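You operate a simulated robot arm through the tools that you are given. There is no shell and no other tool.

The job below is to be done with a simulated robot arm. You get a single attempt, and the scene is never put back.

Task
Close the packed carton and tape its seam down.
Fine: fold both flaps flat, lay the green strip along the seam, rub it till it sticks; crush nothing.

Only the result counts: the job must be done as asked and must still hold three seconds after the hand-in. Knocking over, shifting, dropping, spilling or breaking anything else fails it. Flat cloth is picked up by pressing the open fingertips on it (5 to 10 N) and closing them slowly along it; thin cloth reads only 2 to 8 mm in the jaws.

Robot
A 7-joint arm with a two-finger parallel gripper, fixed in place. Base frame: the origin is on the floor under the middle of its stand, x ahead of it, y to its left, z up; the work surface is at about z = 0.8. Units: m, rad, N and s.
With the tool pointing down near the work surface it reaches from about 0.3 to 0.7 m from the base axis. Its first joint turns from -1.152 to 1.152 rad. Payload 1.57 kg.
Tool frame: the origin (TCP) lies between the finger pads and is the grasp point; the fingertips stand 0.03 m ahead of it; z points along the fingers, y is the line along which they close. The gripper opens to 0.11 m. The fingers are 0.024 m wide and 0.012 m thick; the gripper's body (0.048 by 0.112 m) begins 0.078 m behind the TCP.
Orientation is told as [roll, pitch, yaw] about the base's x, y, z axes, in that order, counted from this pose: with the fingers straight down and closing along the base's y, the tool's x points along the base's -x, its y along +y and its z along -z.

Tools
- The arm moves only by the tool apply_moves. Its argument "plan" is a list of rows, each an object (a shift or turn left out is 0, a gripper value left out holds the last) with "rotation": the turn, a rotation vector about the base's x, y, z in rad, a list of three; "linear": the shift along the base's x, y, z in cm, a list of three; "jaw": the finger opening in cm, from 0 to 11. In form: [{"rotation": [rx, ry, rz], "linear": [dx, dy, dz], "jaw": jaw}, ...]. A call has 1 to 20 rows; each row shifts and turns the commanded pose from where the row before left it. Each row takes 0.2 s and may step no farther than 0.05 m and 0.15 rad from the row before; otherwise, or with a gripper value out of range, the whole call is refused. A pose out of reach is approached as far as the arm can. The call stops where the force on the tool passes 40 N (or 10 N more than at its start, if that is more) or the arm is blocked; 0.2 s more then pass. Each finger travels about 0.108 m/s and halts on what it meets, pressing with about 22 N; the grip force reading is that of the motor and also rises with nothing between the fingers. The clock runs only during rows and for 0.2 s after the last one: add rows that do not move to give the fingers time. It gives the time, the measured TCP pose, the force on the tool (base axes), the opening and the grip force at its end, in the units of the frame above (readings bear some noise), with the torque about the TCP (base axes, N m) and any sound that the robot's microphone picked up.
- Cameras (640 x 400 px; columns grow to the right, rows downward): "scene" is fixed at [0.1579, -0.3823, 1.4068]; the picture's right is [0.85, -0.53, 0.00], its down [-0.30, -0.47, -0.83] and it looks along [0.44, 0.70, -0.56] (base axes); focal length 314 px, centre (320, 200). "wrist" rides on the gripper at [0.07, 0.016, -0.141] in the tool frame; the picture's right is [-0.23, 0.97, 0.00], its down [-0.86, -0.20, -0.48] and it looks along [-0.47, -0.11, 0.88] (tool axes); focal length 222 px, centre (320, 200). There is no depth. A picture from a camera that has moved, and an enlarged one, comes with that camera's place and axes in the base frame and with its lens.
- grab_frame(camera): a new picture of that camera. No time passes.
- zoom(camera, box): a new picture of the part [left, top, right, bottom] of that camera's present view, enlarged. No time passes.
- job_done(): hands the job in; it is judged then, once.

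Places have to be worked out from the pictures, the camera data and where the tool is seen. Open the gripper and draw the arm clear of the work before you hand the job in, unless the task says otherwise.

The tools are called as name(argument=value, ...) on one line, values as JSON. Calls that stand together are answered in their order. apply_moves: Moves the arm, as the interface text tells. Its arguments: {"type":"object","properties":{"plan":{"type":"array","items":{"type":"object","properties":{"rotation":{"type":"array","items":{"type":"number"}},"linear":{"type":"array","items":{"type":"number"}},"jaw":{"type":"number"}}}}},"required":["plan"]} The other tools are called the same way: grab_frame (camera) takes a picture; zoom (camera, box) takes an enlarged picture of a part of a camera's view; job_done () hands the job in.

At the start:

```text
t: 0.0
tool_pos: [0.3956, 0.209, 1.1278]
tool_rot: [-0.001, 0.0, -0.001]
contact_force: [1.1, -0.1, 1.1]
torque: [0.01, -0.01, 0.02]
gripper_width: 0.1102
gripper_force: 0.1
```

scene: 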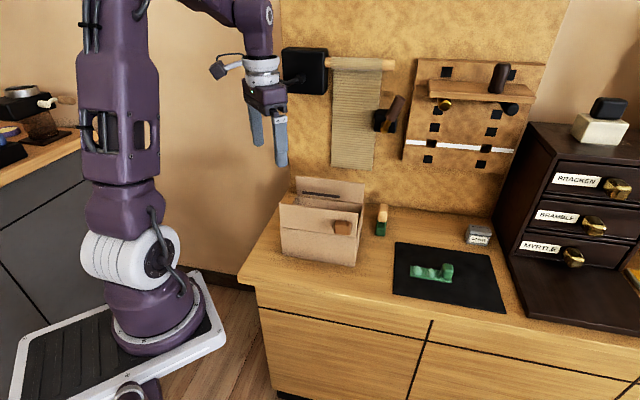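
wrist: 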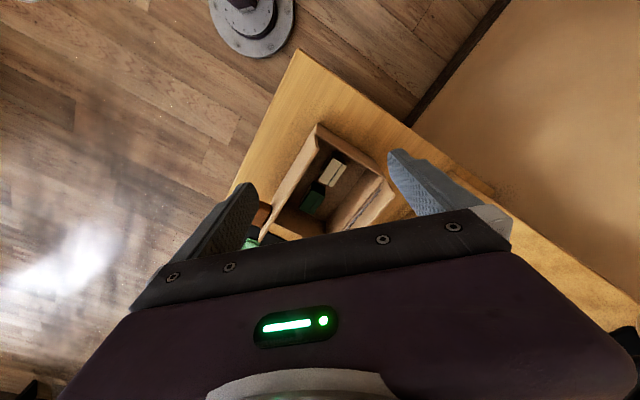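

The scene shows an open carton with two raised flaps and a green strip on a dark mat. I'll zoom in on both to locate them precisely.

zoom(camera="scene", box=[250, 160, 410, 280])

zoom(camera="scene", box=[380, 220, 520, 320])

zoom(camera="wrist", box=[220, 100, 420, 260])

```text
3.33 times, centred on (330, 220) of scene
camera zoom: at [0.1579, -0.3823, 1.4068], right [0.85, -0.53, 0.0], down [-0.3, -0.47, -0.83], along [0.44, 0.7, -0.56], focal length 1046 px, centre (287, 133)
```

zoom: 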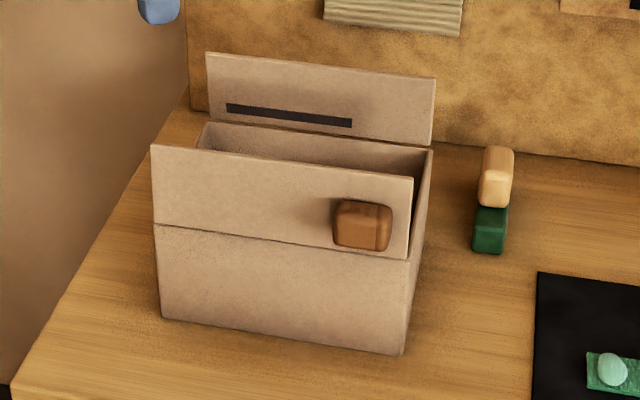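

```text
4.00 times, centred on (450, 270) of scene
camera zoom: at [0.1579, -0.3823, 1.4068], right [0.85, -0.53, 0.0], down [-0.3, -0.47, -0.83], along [0.44, 0.7, -0.56], focal length 1255 px, centre (-200, -80)
```

zoom: 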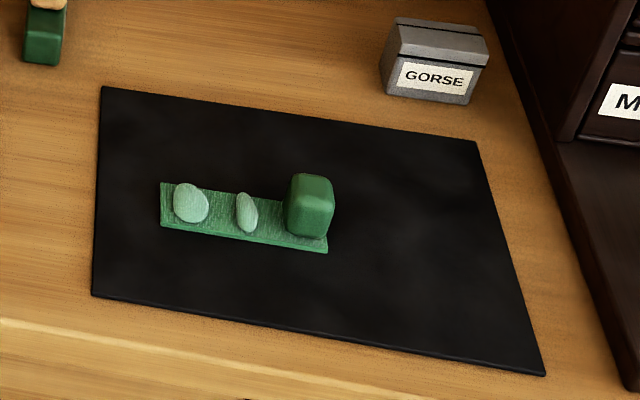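

```text
2.50 times, centred on (320, 180) of wrist
camera zoom: at [0.3269, 0.2244, 1.2701], right [0.23, 0.97, 0.0], down [0.86, -0.2, 0.48], along [0.47, -0.11, -0.88], focal length 555 px, centre (320, 250)
```

zoom: 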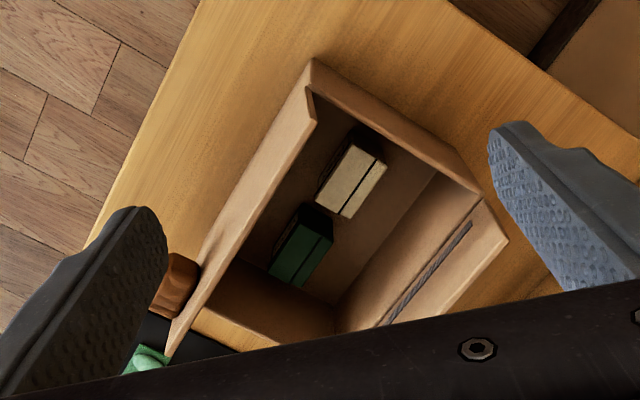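

Rough estimates so far put the carton at about 0.20 x 0.14 x 0.10 m, centred near (0.525, 0.183) and turned about -45°. The strip lies near (0.68, -0.065). I'll look closer at the brown block, the strip and the upright tool.

zoom(camera="scene", box=[400, 250, 470, 295])

zoom(camera="scene", box=[320, 195, 400, 245])

zoom(camera="scene", box=[270, 170, 380, 240])

zoom(camera="scene", box=[270, 30, 550, 200])

```text
8.89 times, centred on (435, 272) of scene
camera zoom: at [0.1579, -0.3823, 1.4068], right [0.85, -0.53, 0.0], down [-0.3, -0.47, -0.83], along [0.44, 0.7, -0.56], focal length 2790 px, centre (-702, -444)
```

zoom: 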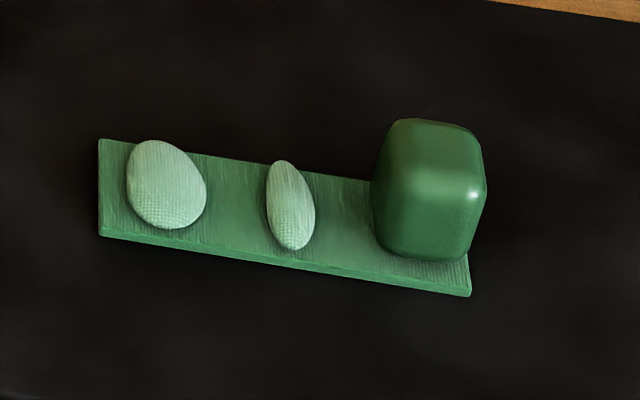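

```text
8.00 times, centred on (360, 220) of scene
camera zoom: at [0.1579, -0.3823, 1.4068], right [0.85, -0.53, 0.0], down [-0.3, -0.47, -0.83], along [0.44, 0.7, -0.56], focal length 2511 px, centre (0, 40)
```

zoom: 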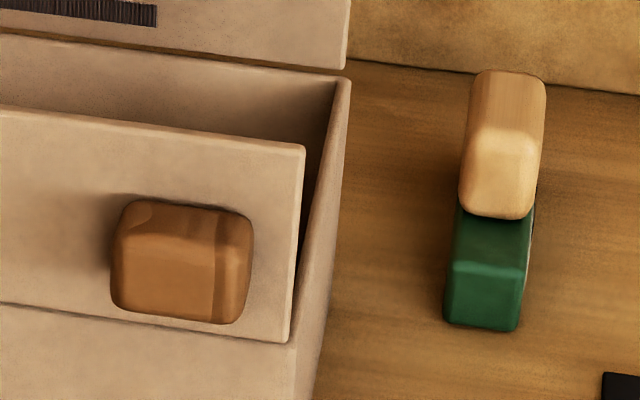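

```text
5.71 times, centred on (325, 205) of scene
camera zoom: at [0.1579, -0.3823, 1.4068], right [0.85, -0.53, 0.0], down [-0.3, -0.47, -0.83], along [0.44, 0.7, -0.56], focal length 1794 px, centre (291, 171)
```

zoom: 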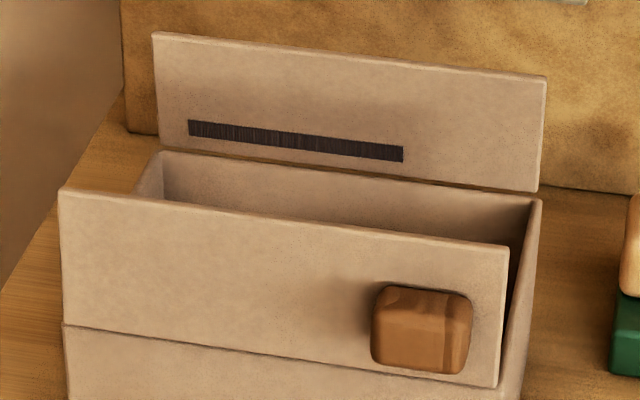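

```text
2.29 times, centred on (410, 115) of scene
camera zoom: at [0.1579, -0.3823, 1.4068], right [0.85, -0.53, 0.0], down [-0.3, -0.47, -0.83], along [0.44, 0.7, -0.56], focal length 717 px, centre (114, 394)
```

zoom: 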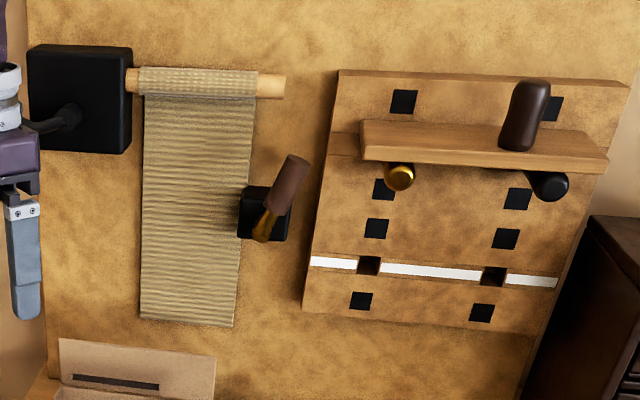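

The front flap carries a brown knob near its right end. The strip has a green gripping block at its far end, and the box contents sit below the rim. I'll close the jaws and yaw the hand about 45° in place, so the wrist camera ends up on the side away from the wall, then look again.

apply_moves(plan=[{"rotation": [0, 0, 0.1323], "jaw": 0}, {"rotation": [0, 0, 0.1323], "jaw": 0}, {"rotation": [0, 0, 0.1323], "jaw": 0}, {"rotation": [0, 0, 0.1323], "jaw": 0}, {"rotation": [0, 0, 0.1323], "jaw": 0}, {"rotation": [0, 0, 0.1323], "jaw": 0}, {"jaw": 0}, {"jaw": 0}])

grab_frame(camera="scene")

grab_frame(camera="wrist")

```text
t: 1.8
tool_pos: [0.3952, 0.2078, 1.1295]
tool_rot: [0.001, -0.001, 0.794]
contact_force: [0.8, -0.2, -0.1]
torque: [0.02, -0.01, -0.01]
gripper_width: 0.0
gripper_force: 21.3
```

```text
taken
```

scene: 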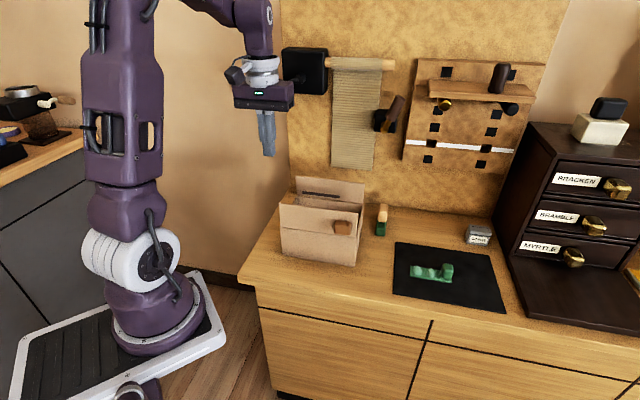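

```text
taken
camera wrist: at [0.3361, 0.1695, 1.2702], right [-0.54, 0.84, 0.0], down [0.74, 0.47, 0.48], along [0.4, 0.26, -0.88], focal length 222 px, centre (320, 200)
```

wrist: 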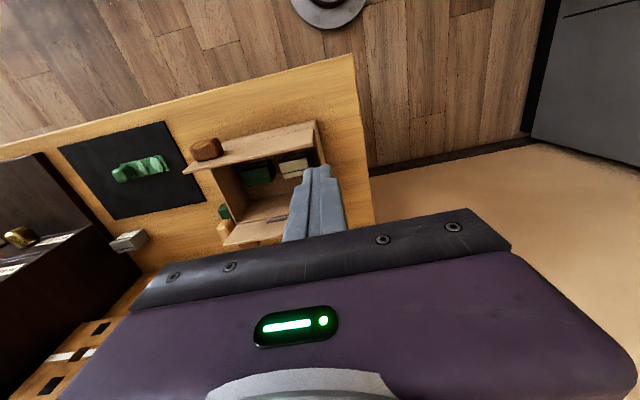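

The hand turned freely. I'll zoom the wrist view to cross-check the carton's edges and see the contents.

zoom(camera="wrist", box=[170, 100, 350, 260])

zoom(camera="wrist", box=[90, 120, 220, 220])

```text
2.50 times, centred on (260, 180) of wrist
camera zoom: at [0.3361, 0.1695, 1.2702], right [-0.54, 0.84, 0.0], down [0.74, 0.47, 0.48], along [0.4, 0.26, -0.88], focal length 555 px, centre (470, 250)
```

zoom: 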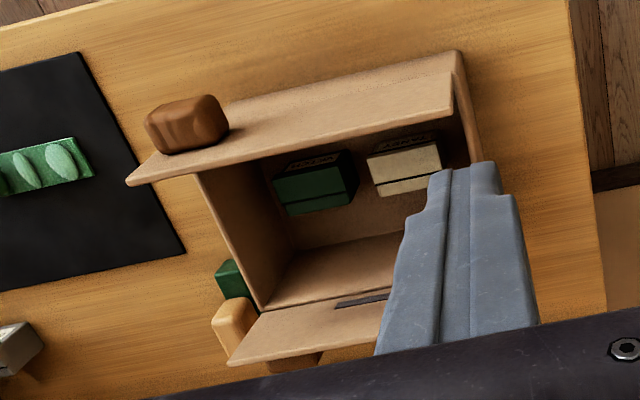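

```text
4.00 times, centred on (155, 170) of wrist
camera zoom: at [0.3361, 0.1695, 1.2702], right [-0.54, 0.84, 0.0], down [0.74, 0.47, 0.48], along [0.4, 0.26, -0.88], focal length 888 px, centre (980, 320)
```

zoom: 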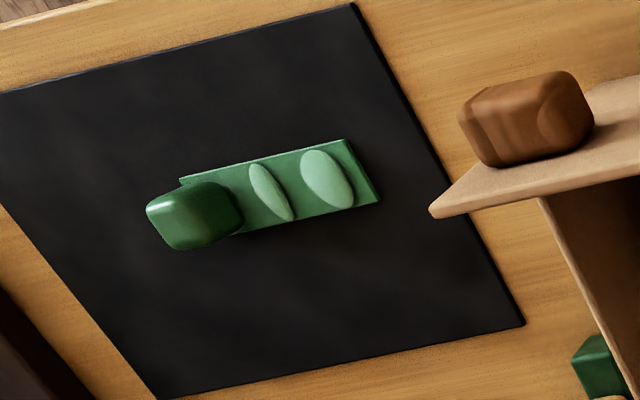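

Both flaps carry an outer knob near the right end (u≈+0.06 in the carton's own frame), so I'll push at the middle. The path at z≈1.13 clears the flaps, whose tops are at about 0.97, so I'll move over and behind the rear flap and then check.

apply_moves(plan=[{"linear": [3.86, 1.07, 0], "jaw": 0}, {"linear": [3.86, 1.07, 0]}, {"linear": [3.86, 1.07, 0]}, {"linear": [3.86, 1.07, 0]}, {"linear": [3.86, 1.07, 0]}, {"linear": [0, 0, 0]}])

grab_frame(camera="scene")

grab_frame(camera="wrist")

```text
t: 3.2
tool_pos: [0.5682, 0.2548, 1.1294]
tool_rot: [-0.001, 0.003, 0.793]
contact_force: [0.1, 0.7, 1.0]
torque: [-0.03, -0.02, 0.07]
gripper_width: 0.0002
gripper_force: 21.3
out of reach, approached as far as the arm can: row 5
```

```text
taken
```

scene: 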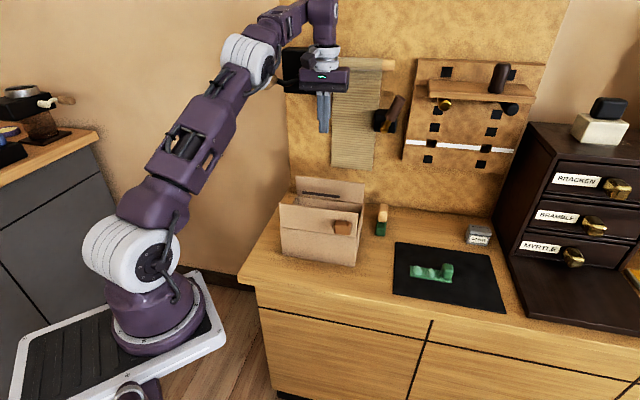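

```text
taken
camera wrist: at [0.5084, 0.2175, 1.2706], right [-0.53, 0.85, 0.0], down [0.74, 0.47, 0.48], along [0.4, 0.26, -0.88], focal length 222 px, centre (320, 200)
```

wrist: 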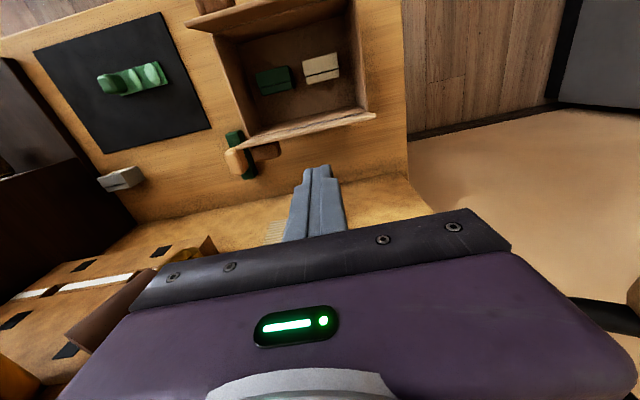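

At z=1.13 the reach ends at about 0.62 m radius, and the hand is above and just behind the rear flap. I'll descend a bit, where the reach grows, keeping the tips above the flap top.

apply_moves(plan=[{"linear": [0, 0, -2.5]}, {"linear": [0, 0, -2.5]}, {"linear": [0, 0, -2.5]}, {"linear": [0, 0, 0]}])

grab_frame(camera="wrist")

grab_frame(camera="scene")

```text
t: 4.2
tool_pos: [0.569, 0.2562, 1.0527]
tool_rot: [0.0, 0.0, 0.793]
contact_force: [-0.9, -1.1, 0.0]
torque: [0.0, 0.0, -0.04]
gripper_width: 0.0001
gripper_force: 21.7
```

```text
taken
camera wrist: at [0.509, 0.2177, 1.1954], right [-0.53, 0.85, 0.0], down [0.74, 0.47, 0.48], along [0.4, 0.26, -0.88], focal length 222 px, centre (320, 200)
```

wrist: 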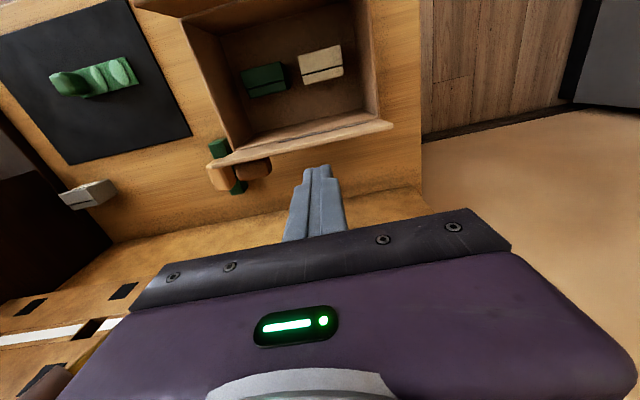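

```text
taken
```

scene: 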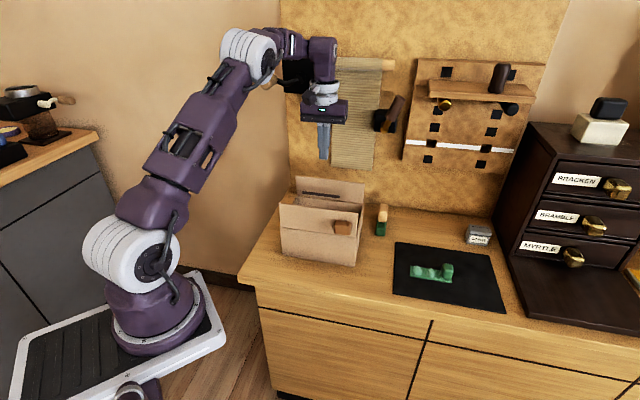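

The hand is now at (0.569, 0.256, 1.053), with the rear flap's top edge just ahead of it. I'll move 2 cm further back and descend behind the flap until the tips are about 3 cm below its top.

apply_moves(plan=[{"linear": [1.1, 0.4, 0]}, {"linear": [1.1, 0.4, 0]}, {"linear": [0, 0, 0]}, {"linear": [0, 0, -2]}, {"linear": [0, 0, -2]}, {"linear": [0, 0, -2]}, {"linear": [0, 0, -1.5]}, {"linear": [0, 0, 0]}])

grab_frame(camera="scene")

grab_frame(camera="wrist")

```text
t: 6.0
tool_pos: [0.591, 0.264, 0.9791]
tool_rot: [-0.001, -0.001, 0.793]
contact_force: [0.3, -0.5, 0.8]
torque: [-0.03, 0.02, -0.01]
gripper_width: 0.0002
gripper_force: 21.4
```

```text
taken
```

scene: 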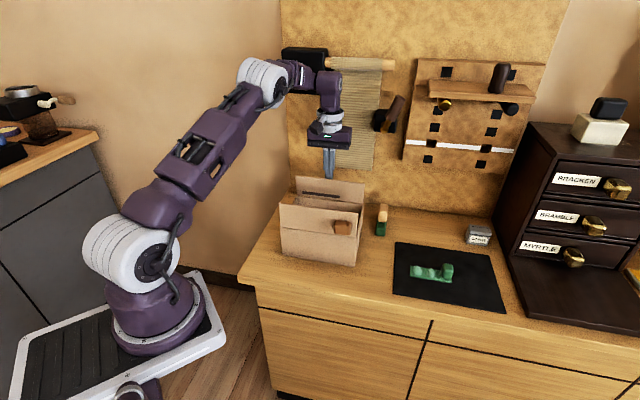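

```text
taken
camera wrist: at [0.5314, 0.2251, 1.1202], right [-0.53, 0.85, 0.0], down [0.74, 0.47, 0.48], along [0.4, 0.26, -0.88], focal length 222 px, centre (320, 200)
```

wrist: 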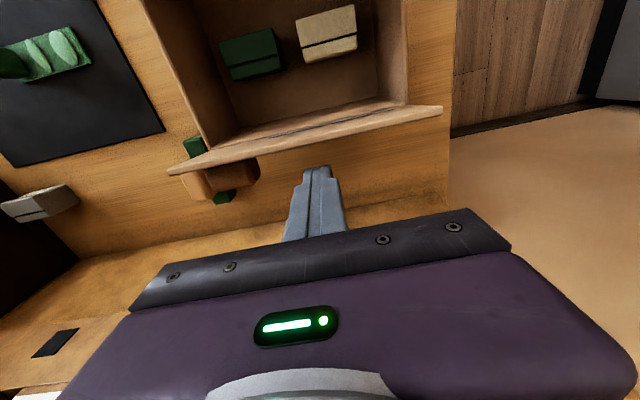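

The tips are behind the rear flap at z≈0.949 and free of contact. I'll push toward the front (-v) in small steps along the flap's arc, to roughly 45°, and watch the force.

apply_moves(plan=[{"linear": [-0.77, -0.78, 0]}, {"linear": [-0.77, -0.78, 0]}, {"linear": [-0.7, -0.71, 0]}, {"linear": [-0.7, -0.71, 0]}, {"linear": [-0.7, -0.71, 0]}, {"linear": [-0.7, -0.71, -0.2]}, {"linear": [-0.5, -0.5, -0.4]}, {"linear": [-0.4, -0.4, -0.4]}, {"linear": [0, 0, 0]}])

grab_frame(camera="scene")

grab_frame(camera="wrist")

```text
t: 8.0
tool_pos: [0.5397, 0.211, 0.9683]
tool_rot: [0.0, -0.001, 0.792]
contact_force: [-0.4, 0.4, 0.0]
torque: [0.0, 0.01, 0.03]
gripper_width: 0.0003
gripper_force: 20.4
```

```text
taken
```

scene: 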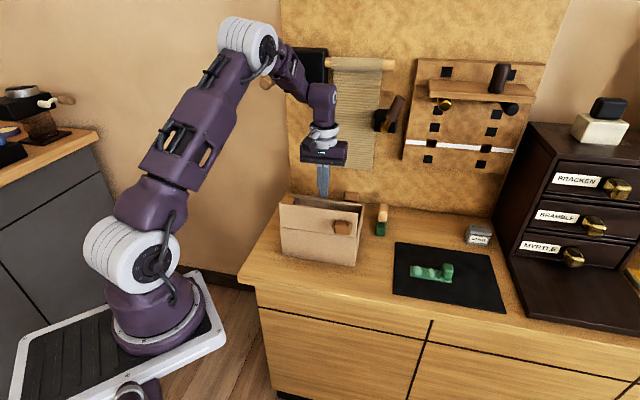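

```text
taken
camera wrist: at [0.4796, 0.1726, 1.1098], right [-0.53, 0.85, 0.0], down [0.74, 0.47, 0.48], along [0.4, 0.26, -0.88], focal length 222 px, centre (320, 200)
```

wrist: 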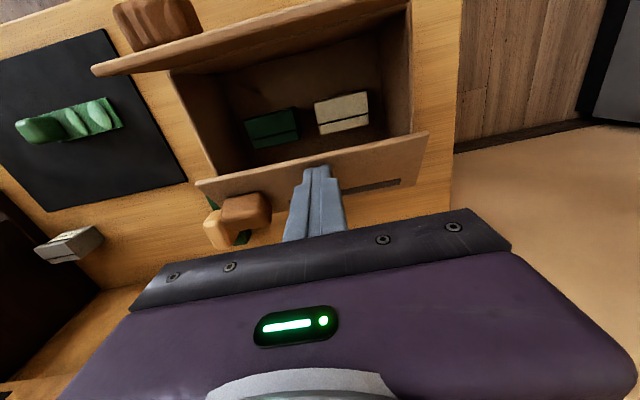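

The rear flap is leaning in by about 55° with no notable resistance. From here I'll go straight down so the tips lay it flat, slowing near z≈0.905.

apply_moves(plan=[{"linear": [0, 0, -0.8]}, {"linear": [0, 0, -0.8]}, {"linear": [0, 0, -0.7]}, {"linear": [0, 0, -0.5]}, {"linear": [0, 0, -0.3]}, {"linear": [0, 0, 0]}])

grab_frame(camera="scene")

grab_frame(camera="wrist")

```text
t: 9.4
tool_pos: [0.5391, 0.2131, 0.9388]
tool_rot: [0.0, -0.001, 0.793]
contact_force: [-1.4, -0.1, 13.3]
torque: [0.06, -0.08, -0.01]
gripper_width: 0.0001
gripper_force: 21.1
```

```text
taken
```

scene: 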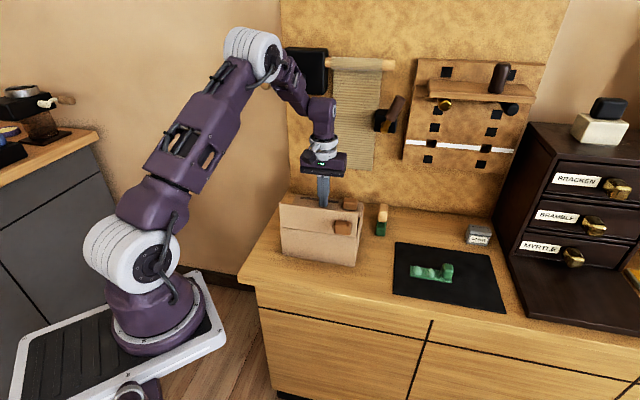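

```text
taken
camera wrist: at [0.4795, 0.1731, 1.079], right [-0.53, 0.85, 0.0], down [0.74, 0.47, 0.48], along [0.41, 0.26, -0.88], focal length 222 px, centre (320, 200)
```

wrist: 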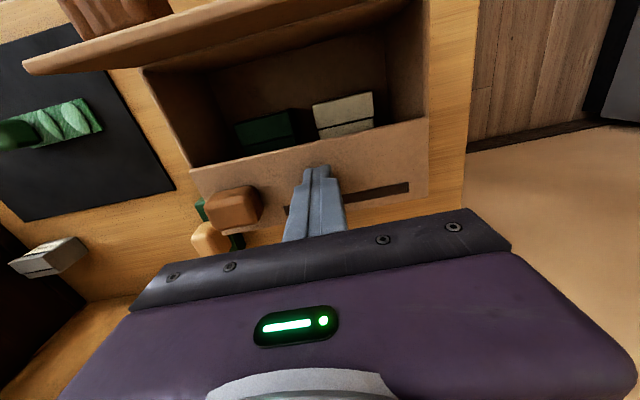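

The force reads 13 N at tip z≈0.909, so the rear flap is flat. I'll lift off a few centimetres and see whether it stays down or springs back.

apply_moves(plan=[{"linear": [0, 0, 1.0]}, {"linear": [0, 0, 2.0]}, {"linear": [0, 0, 2.0]}, {"linear": [0, 0, 0]}, {"linear": [0, 0, 0]}])

grab_frame(camera="wrist")

zoom(camera="scene", box=[250, 160, 410, 280])

```text
t: 10.6
tool_pos: [0.5386, 0.2139, 0.9888]
tool_rot: [0.0, -0.002, 0.793]
contact_force: [0.3, 0.5, 0.9]
torque: [0.0, 0.0, -0.02]
gripper_width: 0.0
gripper_force: 21.0
```

```text
taken
camera wrist: at [0.4783, 0.174, 1.1295], right [-0.53, 0.85, 0.0], down [0.74, 0.47, 0.48], along [0.4, 0.26, -0.88], focal length 222 px, centre (320, 200)
```

wrist: 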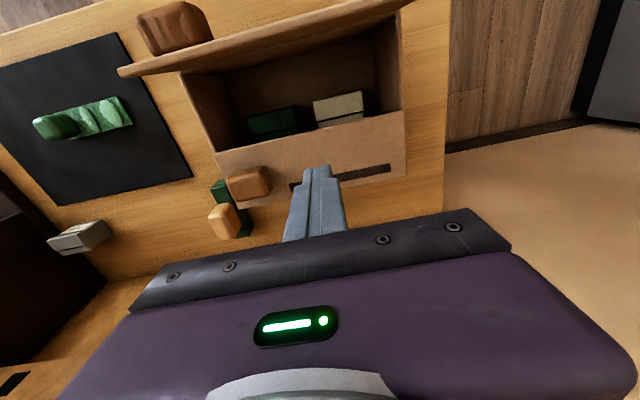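

```text
3.33 times, centred on (330, 220) of scene
camera zoom: at [0.1579, -0.3823, 1.4068], right [0.85, -0.53, 0.0], down [-0.3, -0.47, -0.83], along [0.44, 0.7, -0.56], focal length 1046 px, centre (287, 133)
```

zoom: 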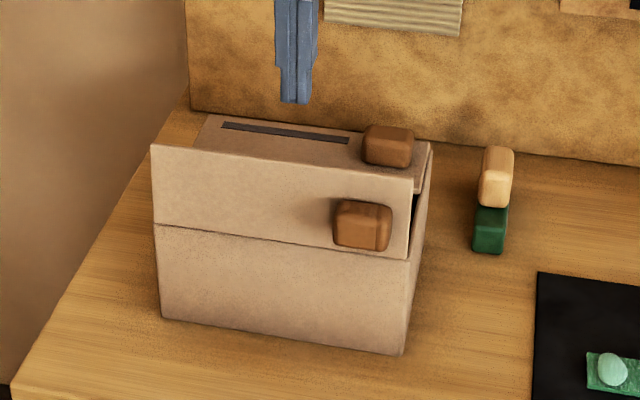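

The rear flap stays flat on its own. Now I'll rise, cross over the front flap to its outside (the robot side), and descend to push it the other way.

apply_moves(plan=[{"linear": [0, 0, 3.5]}, {"linear": [0, 0, 3.5]}, {"linear": [-2.4, -2.5, 0]}, {"linear": [-2.4, -2.5, 0]}, {"linear": [-2.4, -2.5, 0]}, {"linear": [-2.4, -2.5, 0]}, {"linear": [0, 0, -2.5]}, {"linear": [0, 0, -2.5]}, {"linear": [0, 0, -2.5]}, {"linear": [0, 0, -0.5]}, {"linear": [0, 0, 0]}])

grab_frame(camera="wrist")

grab_frame(camera="scene")

```text
t: 13.0
tool_pos: [0.4435, 0.1121, 0.9786]
tool_rot: [0.0, 0.0, 0.792]
contact_force: [-0.6, 0.1, 0.2]
torque: [0.0, -0.03, 0.02]
gripper_width: 0.0
gripper_force: 21.6
```

```text
taken
camera wrist: at [0.3826, 0.0732, 1.1193], right [-0.53, 0.85, 0.0], down [0.74, 0.47, 0.48], along [0.4, 0.26, -0.88], focal length 222 px, centre (320, 200)
```

wrist: 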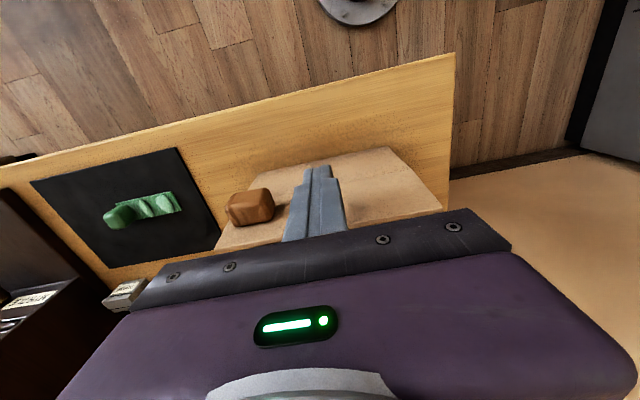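

```text
taken
```

scene: 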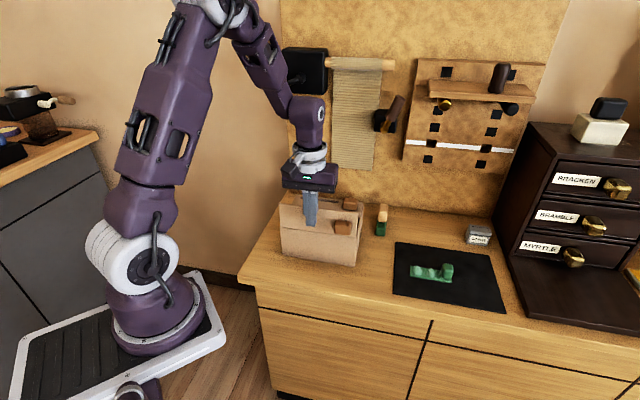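

The hand sits in front of the front flap, tips at z≈0.949 and about 2.4 cm short of contact. I'll push toward +v along the mirrored arc, then lower straight down to lay it flat.

apply_moves(plan=[{"linear": [0.77, 0.78, 0]}, {"linear": [0.77, 0.78, 0]}, {"linear": [0.77, 0.78, 0]}, {"linear": [0.7, 0.71, 0]}, {"linear": [0.7, 0.71, 0]}, {"linear": [0.7, 0.71, -0.2]}, {"linear": [0.5, 0.5, -0.4]}, {"linear": [0.4, 0.4, -0.4]}, {"linear": [0, 0, 0]}])

grab_frame(camera="wrist")

grab_frame(camera="scene")

```text
t: 15.0
tool_pos: [0.4972, 0.1649, 0.969]
tool_rot: [0.001, 0.001, 0.793]
contact_force: [-0.2, -0.3, 0.0]
torque: [0.04, -0.01, 0.01]
gripper_width: 0.0
gripper_force: 21.1
```

```text
taken
camera wrist: at [0.4363, 0.127, 1.1096], right [-0.53, 0.85, 0.0], down [0.74, 0.47, 0.48], along [0.4, 0.26, -0.88], focal length 222 px, centre (320, 200)
```

wrist: 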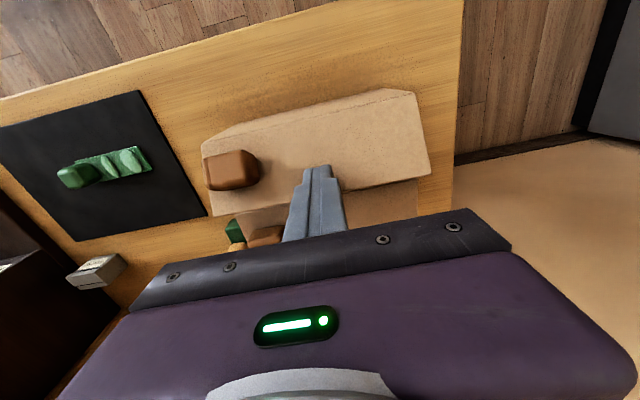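

```text
taken
```

scene: 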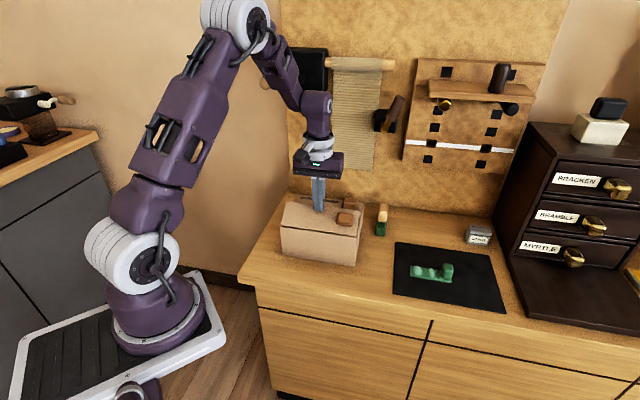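

The front flap leans in about 55° with no resistance. I'll lower straight down to lay it flat, in small steps.

apply_moves(plan=[{"linear": [0, 0, -0.8]}, {"linear": [0, 0, -0.8]}, {"linear": [0, 0, -0.7]}, {"linear": [0, 0, -0.4]}, {"linear": [0, 0, -0.3]}, {"linear": [0, 0, 0]}])

grab_frame(camera="scene")

zoom(camera="scene", box=[250, 160, 410, 280])

```text
t: 16.4
tool_pos: [0.4966, 0.1652, 0.9383]
tool_rot: [0.001, -0.002, 0.793]
contact_force: [-0.8, 1.9, 13.1]
torque: [-0.05, 0.16, -0.1]
gripper_width: 0.0
gripper_force: 21.0
```

```text
taken
```

scene: 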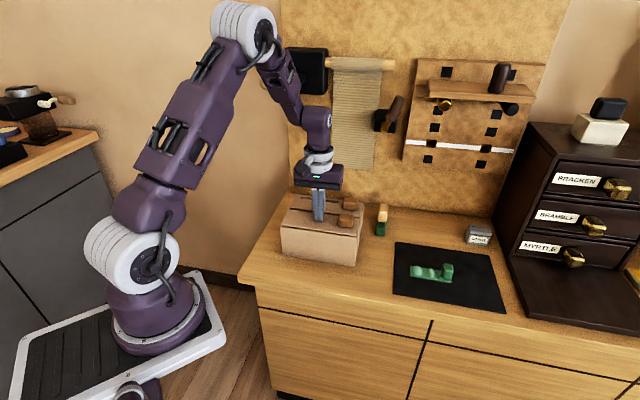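

```text
3.33 times, centred on (330, 220) of scene
camera zoom: at [0.1576, -0.3823, 1.4068], right [0.85, -0.53, 0.0], down [-0.3, -0.47, -0.83], along [0.44, 0.7, -0.56], focal length 1046 px, centre (287, 133)
```

zoom: 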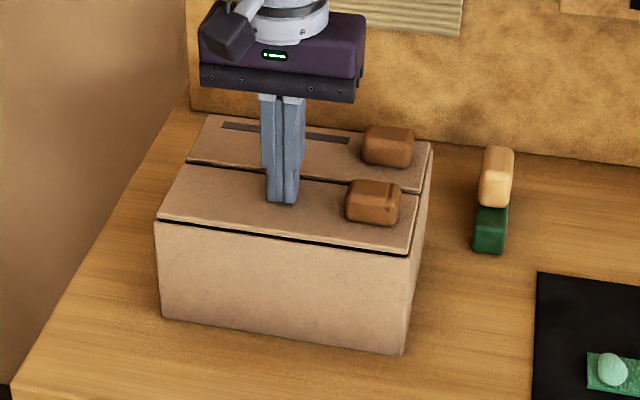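

Both flaps are down and the front one reads 13 N under the tips. I'll lift off and check that both stay flat before going for the strip.

apply_moves(plan=[{"linear": [0, 0, 1.0]}, {"linear": [0, 0, 3.0]}, {"linear": [0, 0, 4.0]}, {"linear": [0, 0, 4.0]}, {"linear": [0, 0, 0]}])

zoom(camera="scene", box=[250, 160, 410, 280])

grab_frame(camera="wrist")

```text
t: 17.6
tool_pos: [0.4961, 0.1668, 1.0591]
tool_rot: [0.0, 0.001, 0.791]
contact_force: [-0.3, 0.0, -0.2]
torque: [-0.03, -0.02, 0.02]
gripper_width: 0.0001
gripper_force: 21.5
```

```text
3.33 times, centred on (330, 220) of scene
camera zoom: at [0.1579, -0.3823, 1.4068], right [0.85, -0.53, 0.0], down [-0.3, -0.47, -0.83], along [0.44, 0.7, -0.56], focal length 1046 px, centre (287, 133)
```

zoom: 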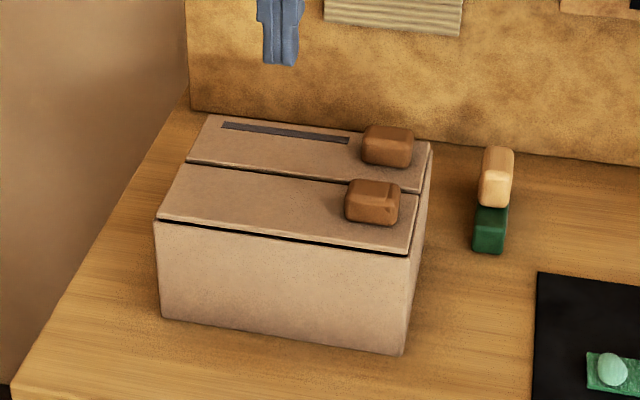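

```text
taken
camera wrist: at [0.4359, 0.1277, 1.2013], right [-0.53, 0.85, 0.0], down [0.74, 0.47, 0.48], along [0.4, 0.26, -0.88], focal length 222 px, centre (320, 200)
```

wrist: 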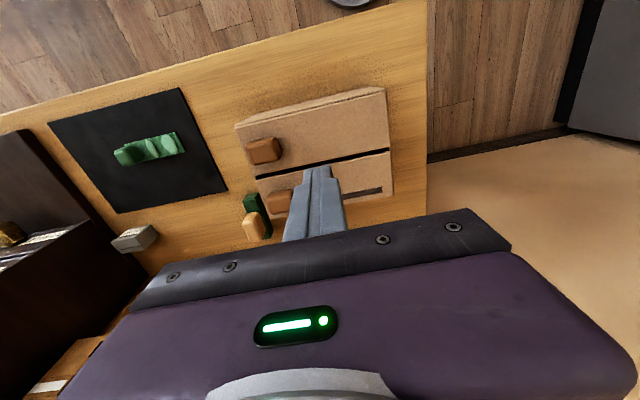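

Both flaps stay flat with the seam open between them. I'll now turn the hand to yaw ≈ -0.78, so the jaws close across the strip, and move to hover short of the strip for a close look.

apply_moves(plan=[{"rotation": [0, 0, -0.1427], "linear": [1.13, -1.79, 0]}, {"rotation": [0, 0, -0.1427], "linear": [1.13, -1.79, 0]}, {"rotation": [0, 0, -0.1427], "linear": [1.13, -1.79, 0]}, {"rotation": [0, 0, -0.1427], "linear": [1.13, -1.79, 0]}, {"rotation": [0, 0, -0.1427], "linear": [1.13, -1.79, 0]}, {"rotation": [0, 0, -0.1427], "linear": [1.13, -1.79, 0]}, {"rotation": [0, 0, -0.1427], "linear": [1.13, -1.79, -1]}, {"rotation": [0, 0, -0.1427], "linear": [1.13, -1.79, -1]}, {"rotation": [0, 0, -0.1427], "linear": [1.13, -1.79, -1]}, {"rotation": [0, 0, -0.1427], "linear": [1.13, -1.79, -1]}, {"rotation": [0, 0, -0.1427], "linear": [1.1, -1.79, -1]}, {"jaw": 6}, {"jaw": 6}])

grab_frame(camera="scene")

grab_frame(camera="wrist")

```text
t: 20.4
tool_pos: [0.6191, -0.03, 1.0062]
tool_rot: [0.0, 0.001, -0.777]
contact_force: [0.1, -0.8, 0.4]
torque: [0.0, 0.02, 0.0]
gripper_width: 0.0599
gripper_force: 0.1
```

```text
taken
```

scene: 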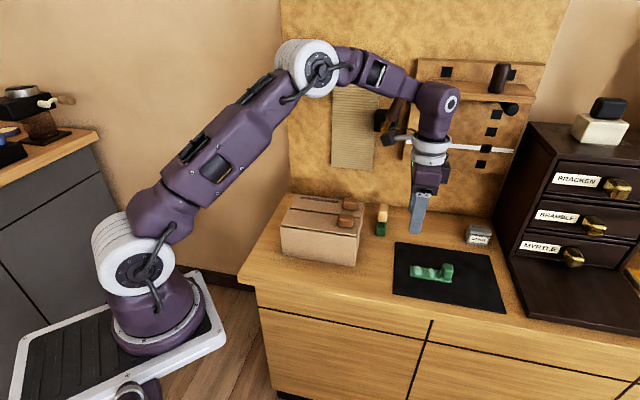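

```text
taken
camera wrist: at [0.5822, 0.0288, 1.1489], right [0.85, 0.53, 0.0], down [0.47, -0.74, 0.48], along [0.26, -0.4, -0.88], focal length 222 px, centre (320, 200)
```

wrist: 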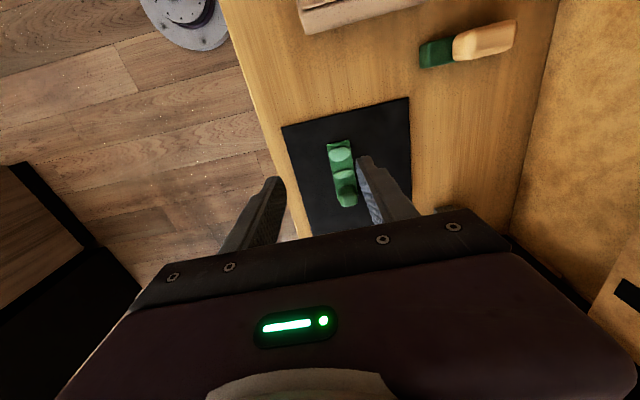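

The strip is visible between the fingers. I'll zoom in to fix the block's position.

zoom(camera="wrist", box=[270, 90, 430, 240])

zoom(camera="wrist", box=[310, 130, 380, 220])

```text
2.67 times, centred on (350, 165) of wrist
camera zoom: at [0.5822, 0.0288, 1.1489], right [0.85, 0.53, 0.0], down [0.47, -0.74, 0.48], along [0.26, -0.4, -0.88], focal length 592 px, centre (240, 293)
```

zoom: 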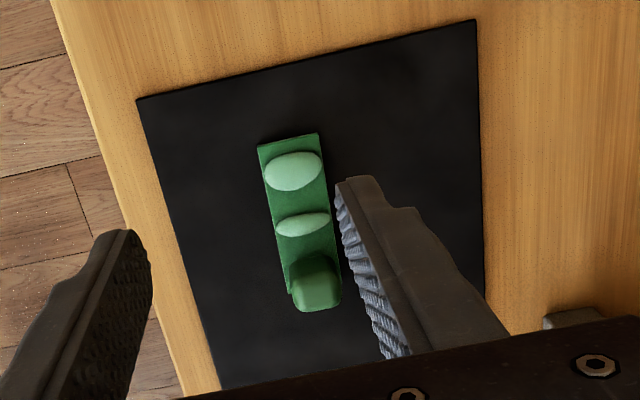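

```text
4.44 times, centred on (345, 175) of wrist
camera zoom: at [0.5822, 0.0288, 1.1489], right [0.85, 0.53, 0.0], down [0.47, -0.74, 0.48], along [0.26, -0.4, -0.88], focal length 987 px, centre (209, 311)
```

zoom: 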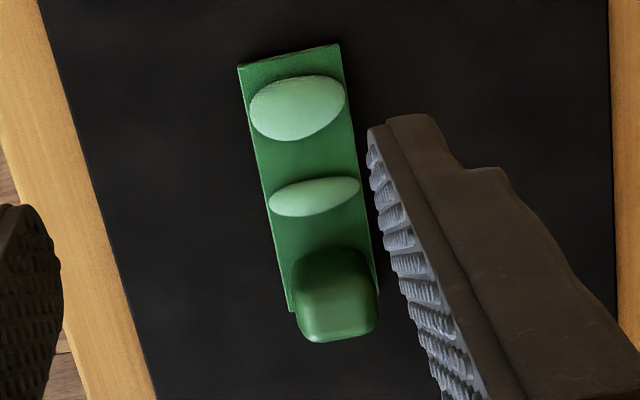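

The strip corners from both cameras agree: near end at (0.640, -0.041) and (0.666, -0.016). The block centre is at about (0.715, -0.089) at 0.72 m radius, its top about z=0.833. I'll tilt the hand 0.25 rad outward along the strip to gain reach and hover above the block.

apply_moves(plan=[{"rotation": [-0.0876, -0.0891, 0], "jaw": 6}, {"rotation": [-0.0876, -0.0891, 0]}, {"linear": [2.3, -1.38, -2.65]}, {"linear": [2.3, -1.38, -2.65]}, {"linear": [2.3, -1.38, -2.65]}, {"linear": [2.3, -1.38, -2.65]}, {"linear": [0, 0, 0]}])

grab_frame(camera="wrist")

zoom(camera="scene", box=[380, 200, 520, 310])

```text
t: 22.0
tool_pos: [0.7126, -0.0892, 0.9015]
tool_rot: [-0.001, -0.249, -0.779]
contact_force: [0.5, 0.0, -0.4]
torque: [-0.02, 0.04, -0.02]
gripper_width: 0.0602
gripper_force: 0.1
```

```text
taken
camera wrist: at [0.6514, -0.0055, 1.0204], right [0.84, 0.54, 0.06], down [0.37, -0.64, 0.67], along [0.4, -0.55, -0.74], focal length 222 px, centre (320, 200)
```

wrist: 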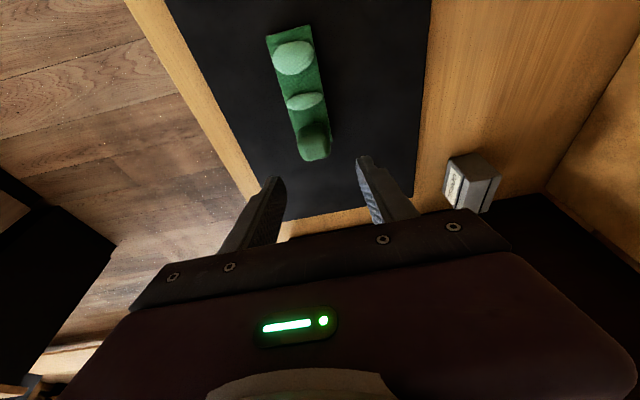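

```text
3.64 times, centred on (450, 255) of scene
camera zoom: at [0.1579, -0.3823, 1.4068], right [0.85, -0.53, 0.0], down [-0.3, -0.47, -0.83], along [0.44, 0.7, -0.56], focal length 1141 px, centre (-153, 0)
```

zoom: 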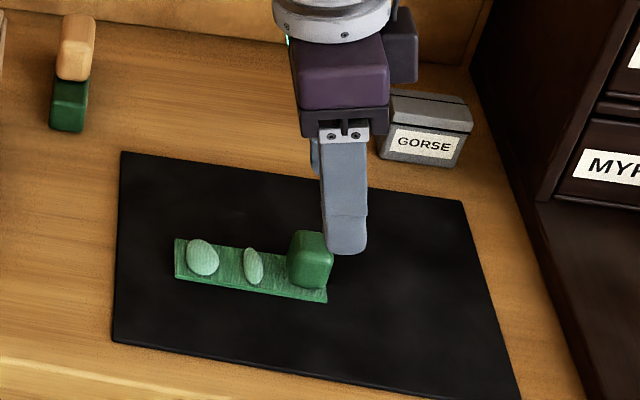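

The hand reached (0.713, -0.089, 0.90) with the tilt, and the block lies between the fingers within about 2 mm. I'll descend to TCP z≈0.842, so the tips sit just above the strip.

apply_moves(plan=[{"linear": [-0.15, 0.15, -1.5]}, {"linear": [-0.15, 0.15, -1.5]}, {"linear": [0, 0, -1.5]}, {"linear": [0, 0, -1.0]}, {"linear": [0, 0, -0.4]}, {"linear": [0, 0, 0]}])

grab_frame(camera="wrist")

zoom(camera="scene", box=[400, 220, 480, 300])

```text
t: 23.4
tool_pos: [0.7087, -0.0845, 0.8423]
tool_rot: [0.001, -0.251, -0.778]
contact_force: [0.7, 0.0, 0.2]
torque: [-0.02, 0.0, -0.01]
gripper_width: 0.06
gripper_force: 0.1
```

```text
taken
camera wrist: at [0.648, -0.0012, 0.9616], right [0.84, 0.54, 0.06], down [0.37, -0.64, 0.67], along [0.4, -0.55, -0.74], focal length 222 px, centre (320, 200)
```

wrist: 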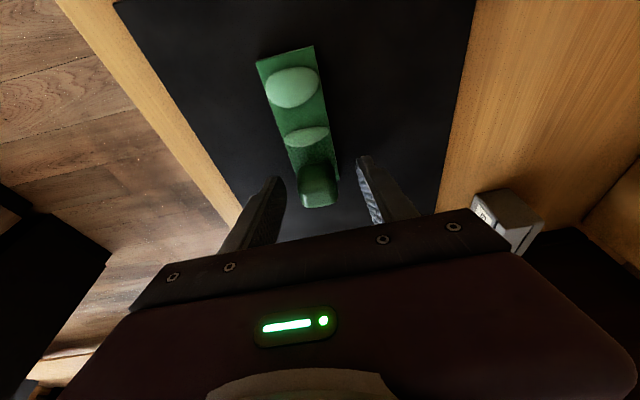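

```text
5.00 times, centred on (440, 260) of scene
camera zoom: at [0.1579, -0.3823, 1.4068], right [0.85, -0.53, 0.0], down [-0.3, -0.47, -0.83], along [0.44, 0.7, -0.56], focal length 1569 px, centre (-280, -100)
```

zoom: 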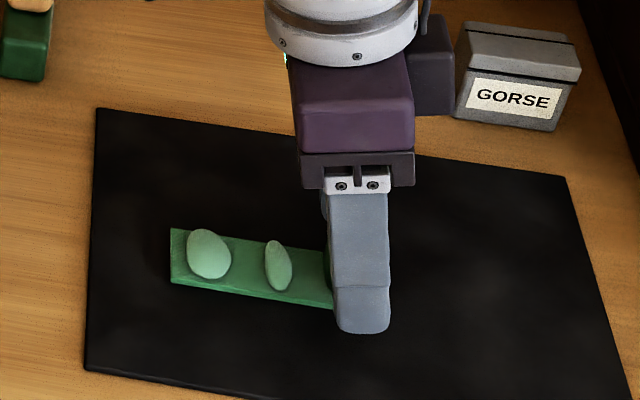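

The block sits between the fingers, with the tips beside it just above the strip. I'll close gradually on it.

apply_moves(plan=[{"jaw": 5}, {"jaw": 4.2}, {"jaw": 3.6}, {"jaw": 3.2}, {"jaw": 2.8}, {"jaw": 2.4}, {"jaw": 2.0}, {"jaw": 2.0}])

grab_frame(camera="wrist")

```text
t: 25.2
tool_pos: [0.709, -0.0845, 0.8423]
tool_rot: [-0.001, -0.249, -0.777]
contact_force: [0.1, -0.5, 0.5]
torque: [-0.03, 0.07, 0.05]
gripper_width: 0.029
gripper_force: 21.8
```

```text
taken
camera wrist: at [0.648, -0.0012, 0.9619], right [0.84, 0.54, 0.06], down [0.37, -0.64, 0.68], along [0.4, -0.55, -0.74], focal length 222 px, centre (320, 200)
```

wrist: 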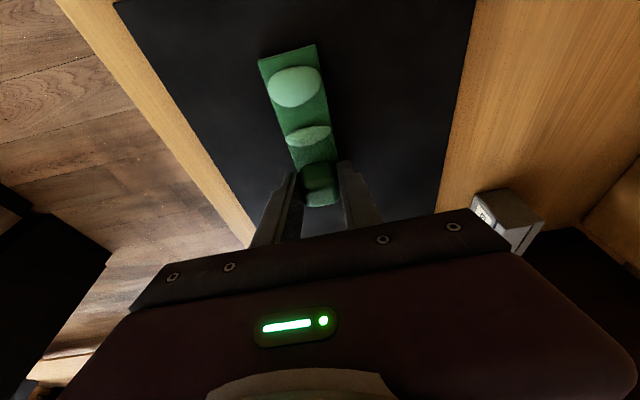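

The grip holds the block at 29 mm. I'll lift slowly a few centimetres and see how the strip behaves.

apply_moves(plan=[{"linear": [0, 0, 0.4]}, {"linear": [0, 0, 0.8]}, {"linear": [0, 0, 1.4]}, {"linear": [0, 0, 1.4]}, {"linear": [0, 0, 0]}, {"linear": [0, 0, 0]}])

grab_frame(camera="wrist")

zoom(camera="scene", box=[390, 210, 490, 300])

```text
t: 26.6
tool_pos: [0.7076, -0.0825, 0.8825]
tool_rot: [0.002, -0.25, -0.777]
contact_force: [0.1, 0.0, -1.1]
torque: [0.0, 0.01, 0.04]
gripper_width: 0.0288
gripper_force: 21.9
```

```text
taken
camera wrist: at [0.6463, 0.0, 1.0028], right [0.84, 0.54, 0.06], down [0.37, -0.64, 0.67], along [0.4, -0.55, -0.74], focal length 222 px, centre (320, 200)
```

wrist: 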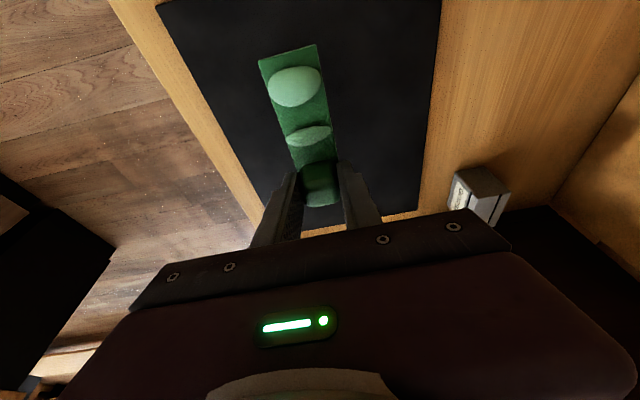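

```text
4.44 times, centred on (440, 255) of scene
camera zoom: at [0.1579, -0.3823, 1.4068], right [0.85, -0.53, 0.0], down [-0.3, -0.47, -0.83], along [0.44, 0.7, -0.56], focal length 1395 px, centre (-213, -44)
```

zoom: 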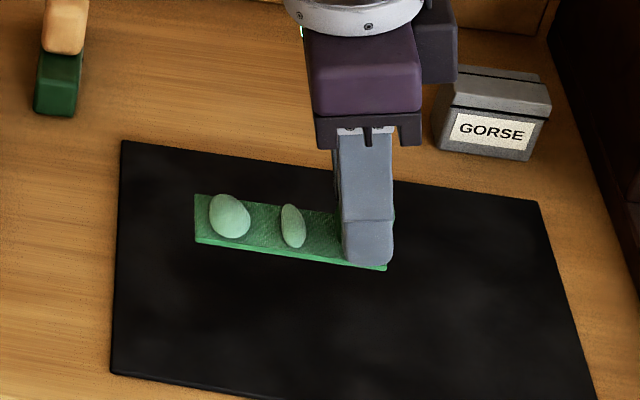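

The strip lifts as a rigid piece, level, with the block firm in the jaws. I'll carry it up and over to hover above the seam, staying high to clear the knobs and the upright tool.

apply_moves(plan=[{"linear": [-1.69, 2.51, 3.5]}, {"linear": [-1.69, 2.51, 3.5]}, {"linear": [-1.69, 2.51, 3.5]}, {"linear": [-1.69, 2.51, 1.6]}, {"linear": [-1.69, 2.51, 1.6]}, {"linear": [-1.69, 2.51, 0]}, {"linear": [-1.69, 2.51, 0]}, {"linear": [-1.69, 2.51, 0]}, {"linear": [-1.69, 2.51, 0]}, {"linear": [-1.69, 2.51, 0]}, {"linear": [0, 0, 0]}, {"linear": [0, 0, 0]}])

grab_frame(camera="wrist")

zoom(camera="scene", box=[250, 140, 410, 260])

```text
t: 29.2
tool_pos: [0.5395, 0.167, 1.0199]
tool_rot: [0.001, -0.249, -0.776]
contact_force: [-0.8, 0.1, -0.4]
torque: [-0.04, 0.02, 0.05]
gripper_width: 0.0287
gripper_force: 21.4
```

```text
taken
camera wrist: at [0.4787, 0.2497, 1.139], right [0.84, 0.54, 0.06], down [0.37, -0.64, 0.67], along [0.4, -0.55, -0.74], focal length 222 px, centre (320, 200)
```

wrist: 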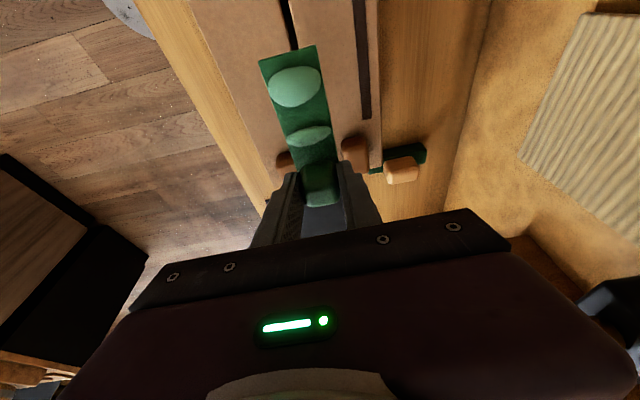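

```text
3.33 times, centred on (330, 200) of scene
camera zoom: at [0.1579, -0.3823, 1.4068], right [0.85, -0.53, 0.0], down [-0.3, -0.47, -0.83], along [0.44, 0.7, -0.56], focal length 1046 px, centre (287, 200)
```

zoom: 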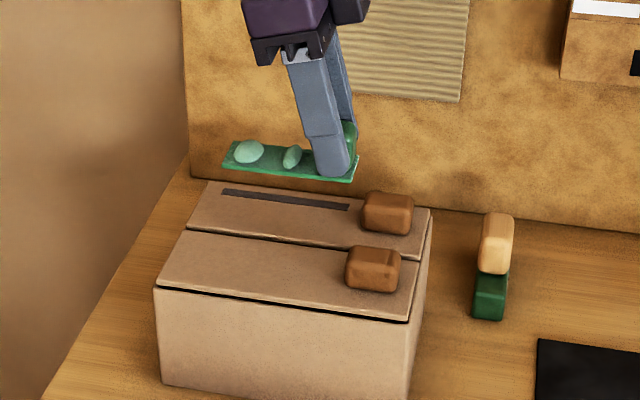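

The strip hovers above the seam. I'll zoom in to check the strip's lateral and angular alignment against it.

zoom(camera="wrist", box=[220, 0, 420, 125])

zoom(camera="wrist", box=[250, 100, 410, 220])

```text
3.20 times, centred on (320, 62) of wrist
camera zoom: at [0.4787, 0.2497, 1.139], right [0.84, 0.54, 0.06], down [0.37, -0.64, 0.67], along [0.4, -0.55, -0.74], focal length 711 px, centre (320, 640)
```

zoom: 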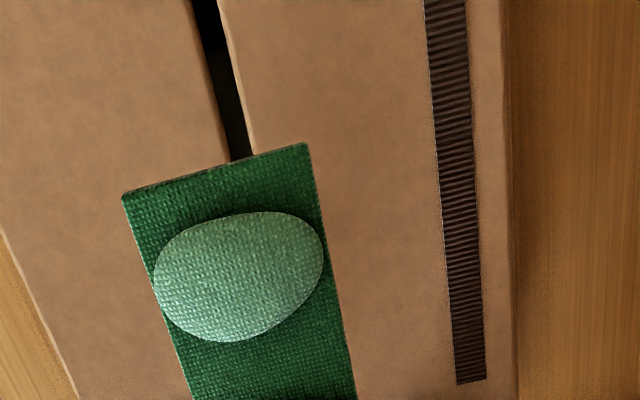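

```text
3.33 times, centred on (330, 160) of wrist
camera zoom: at [0.4787, 0.2497, 1.139], right [0.84, 0.54, 0.06], down [0.37, -0.64, 0.67], along [0.4, -0.55, -0.74], focal length 740 px, centre (287, 333)
```

zoom: 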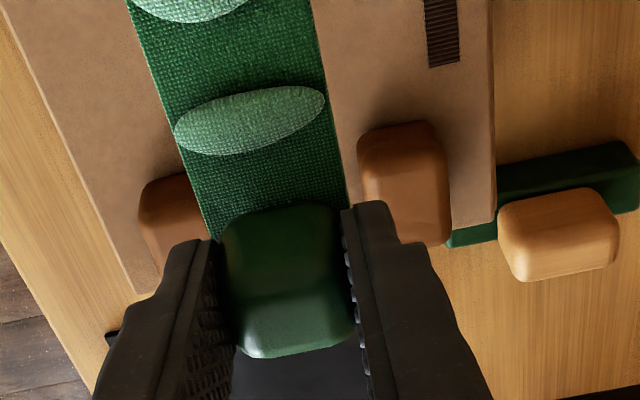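

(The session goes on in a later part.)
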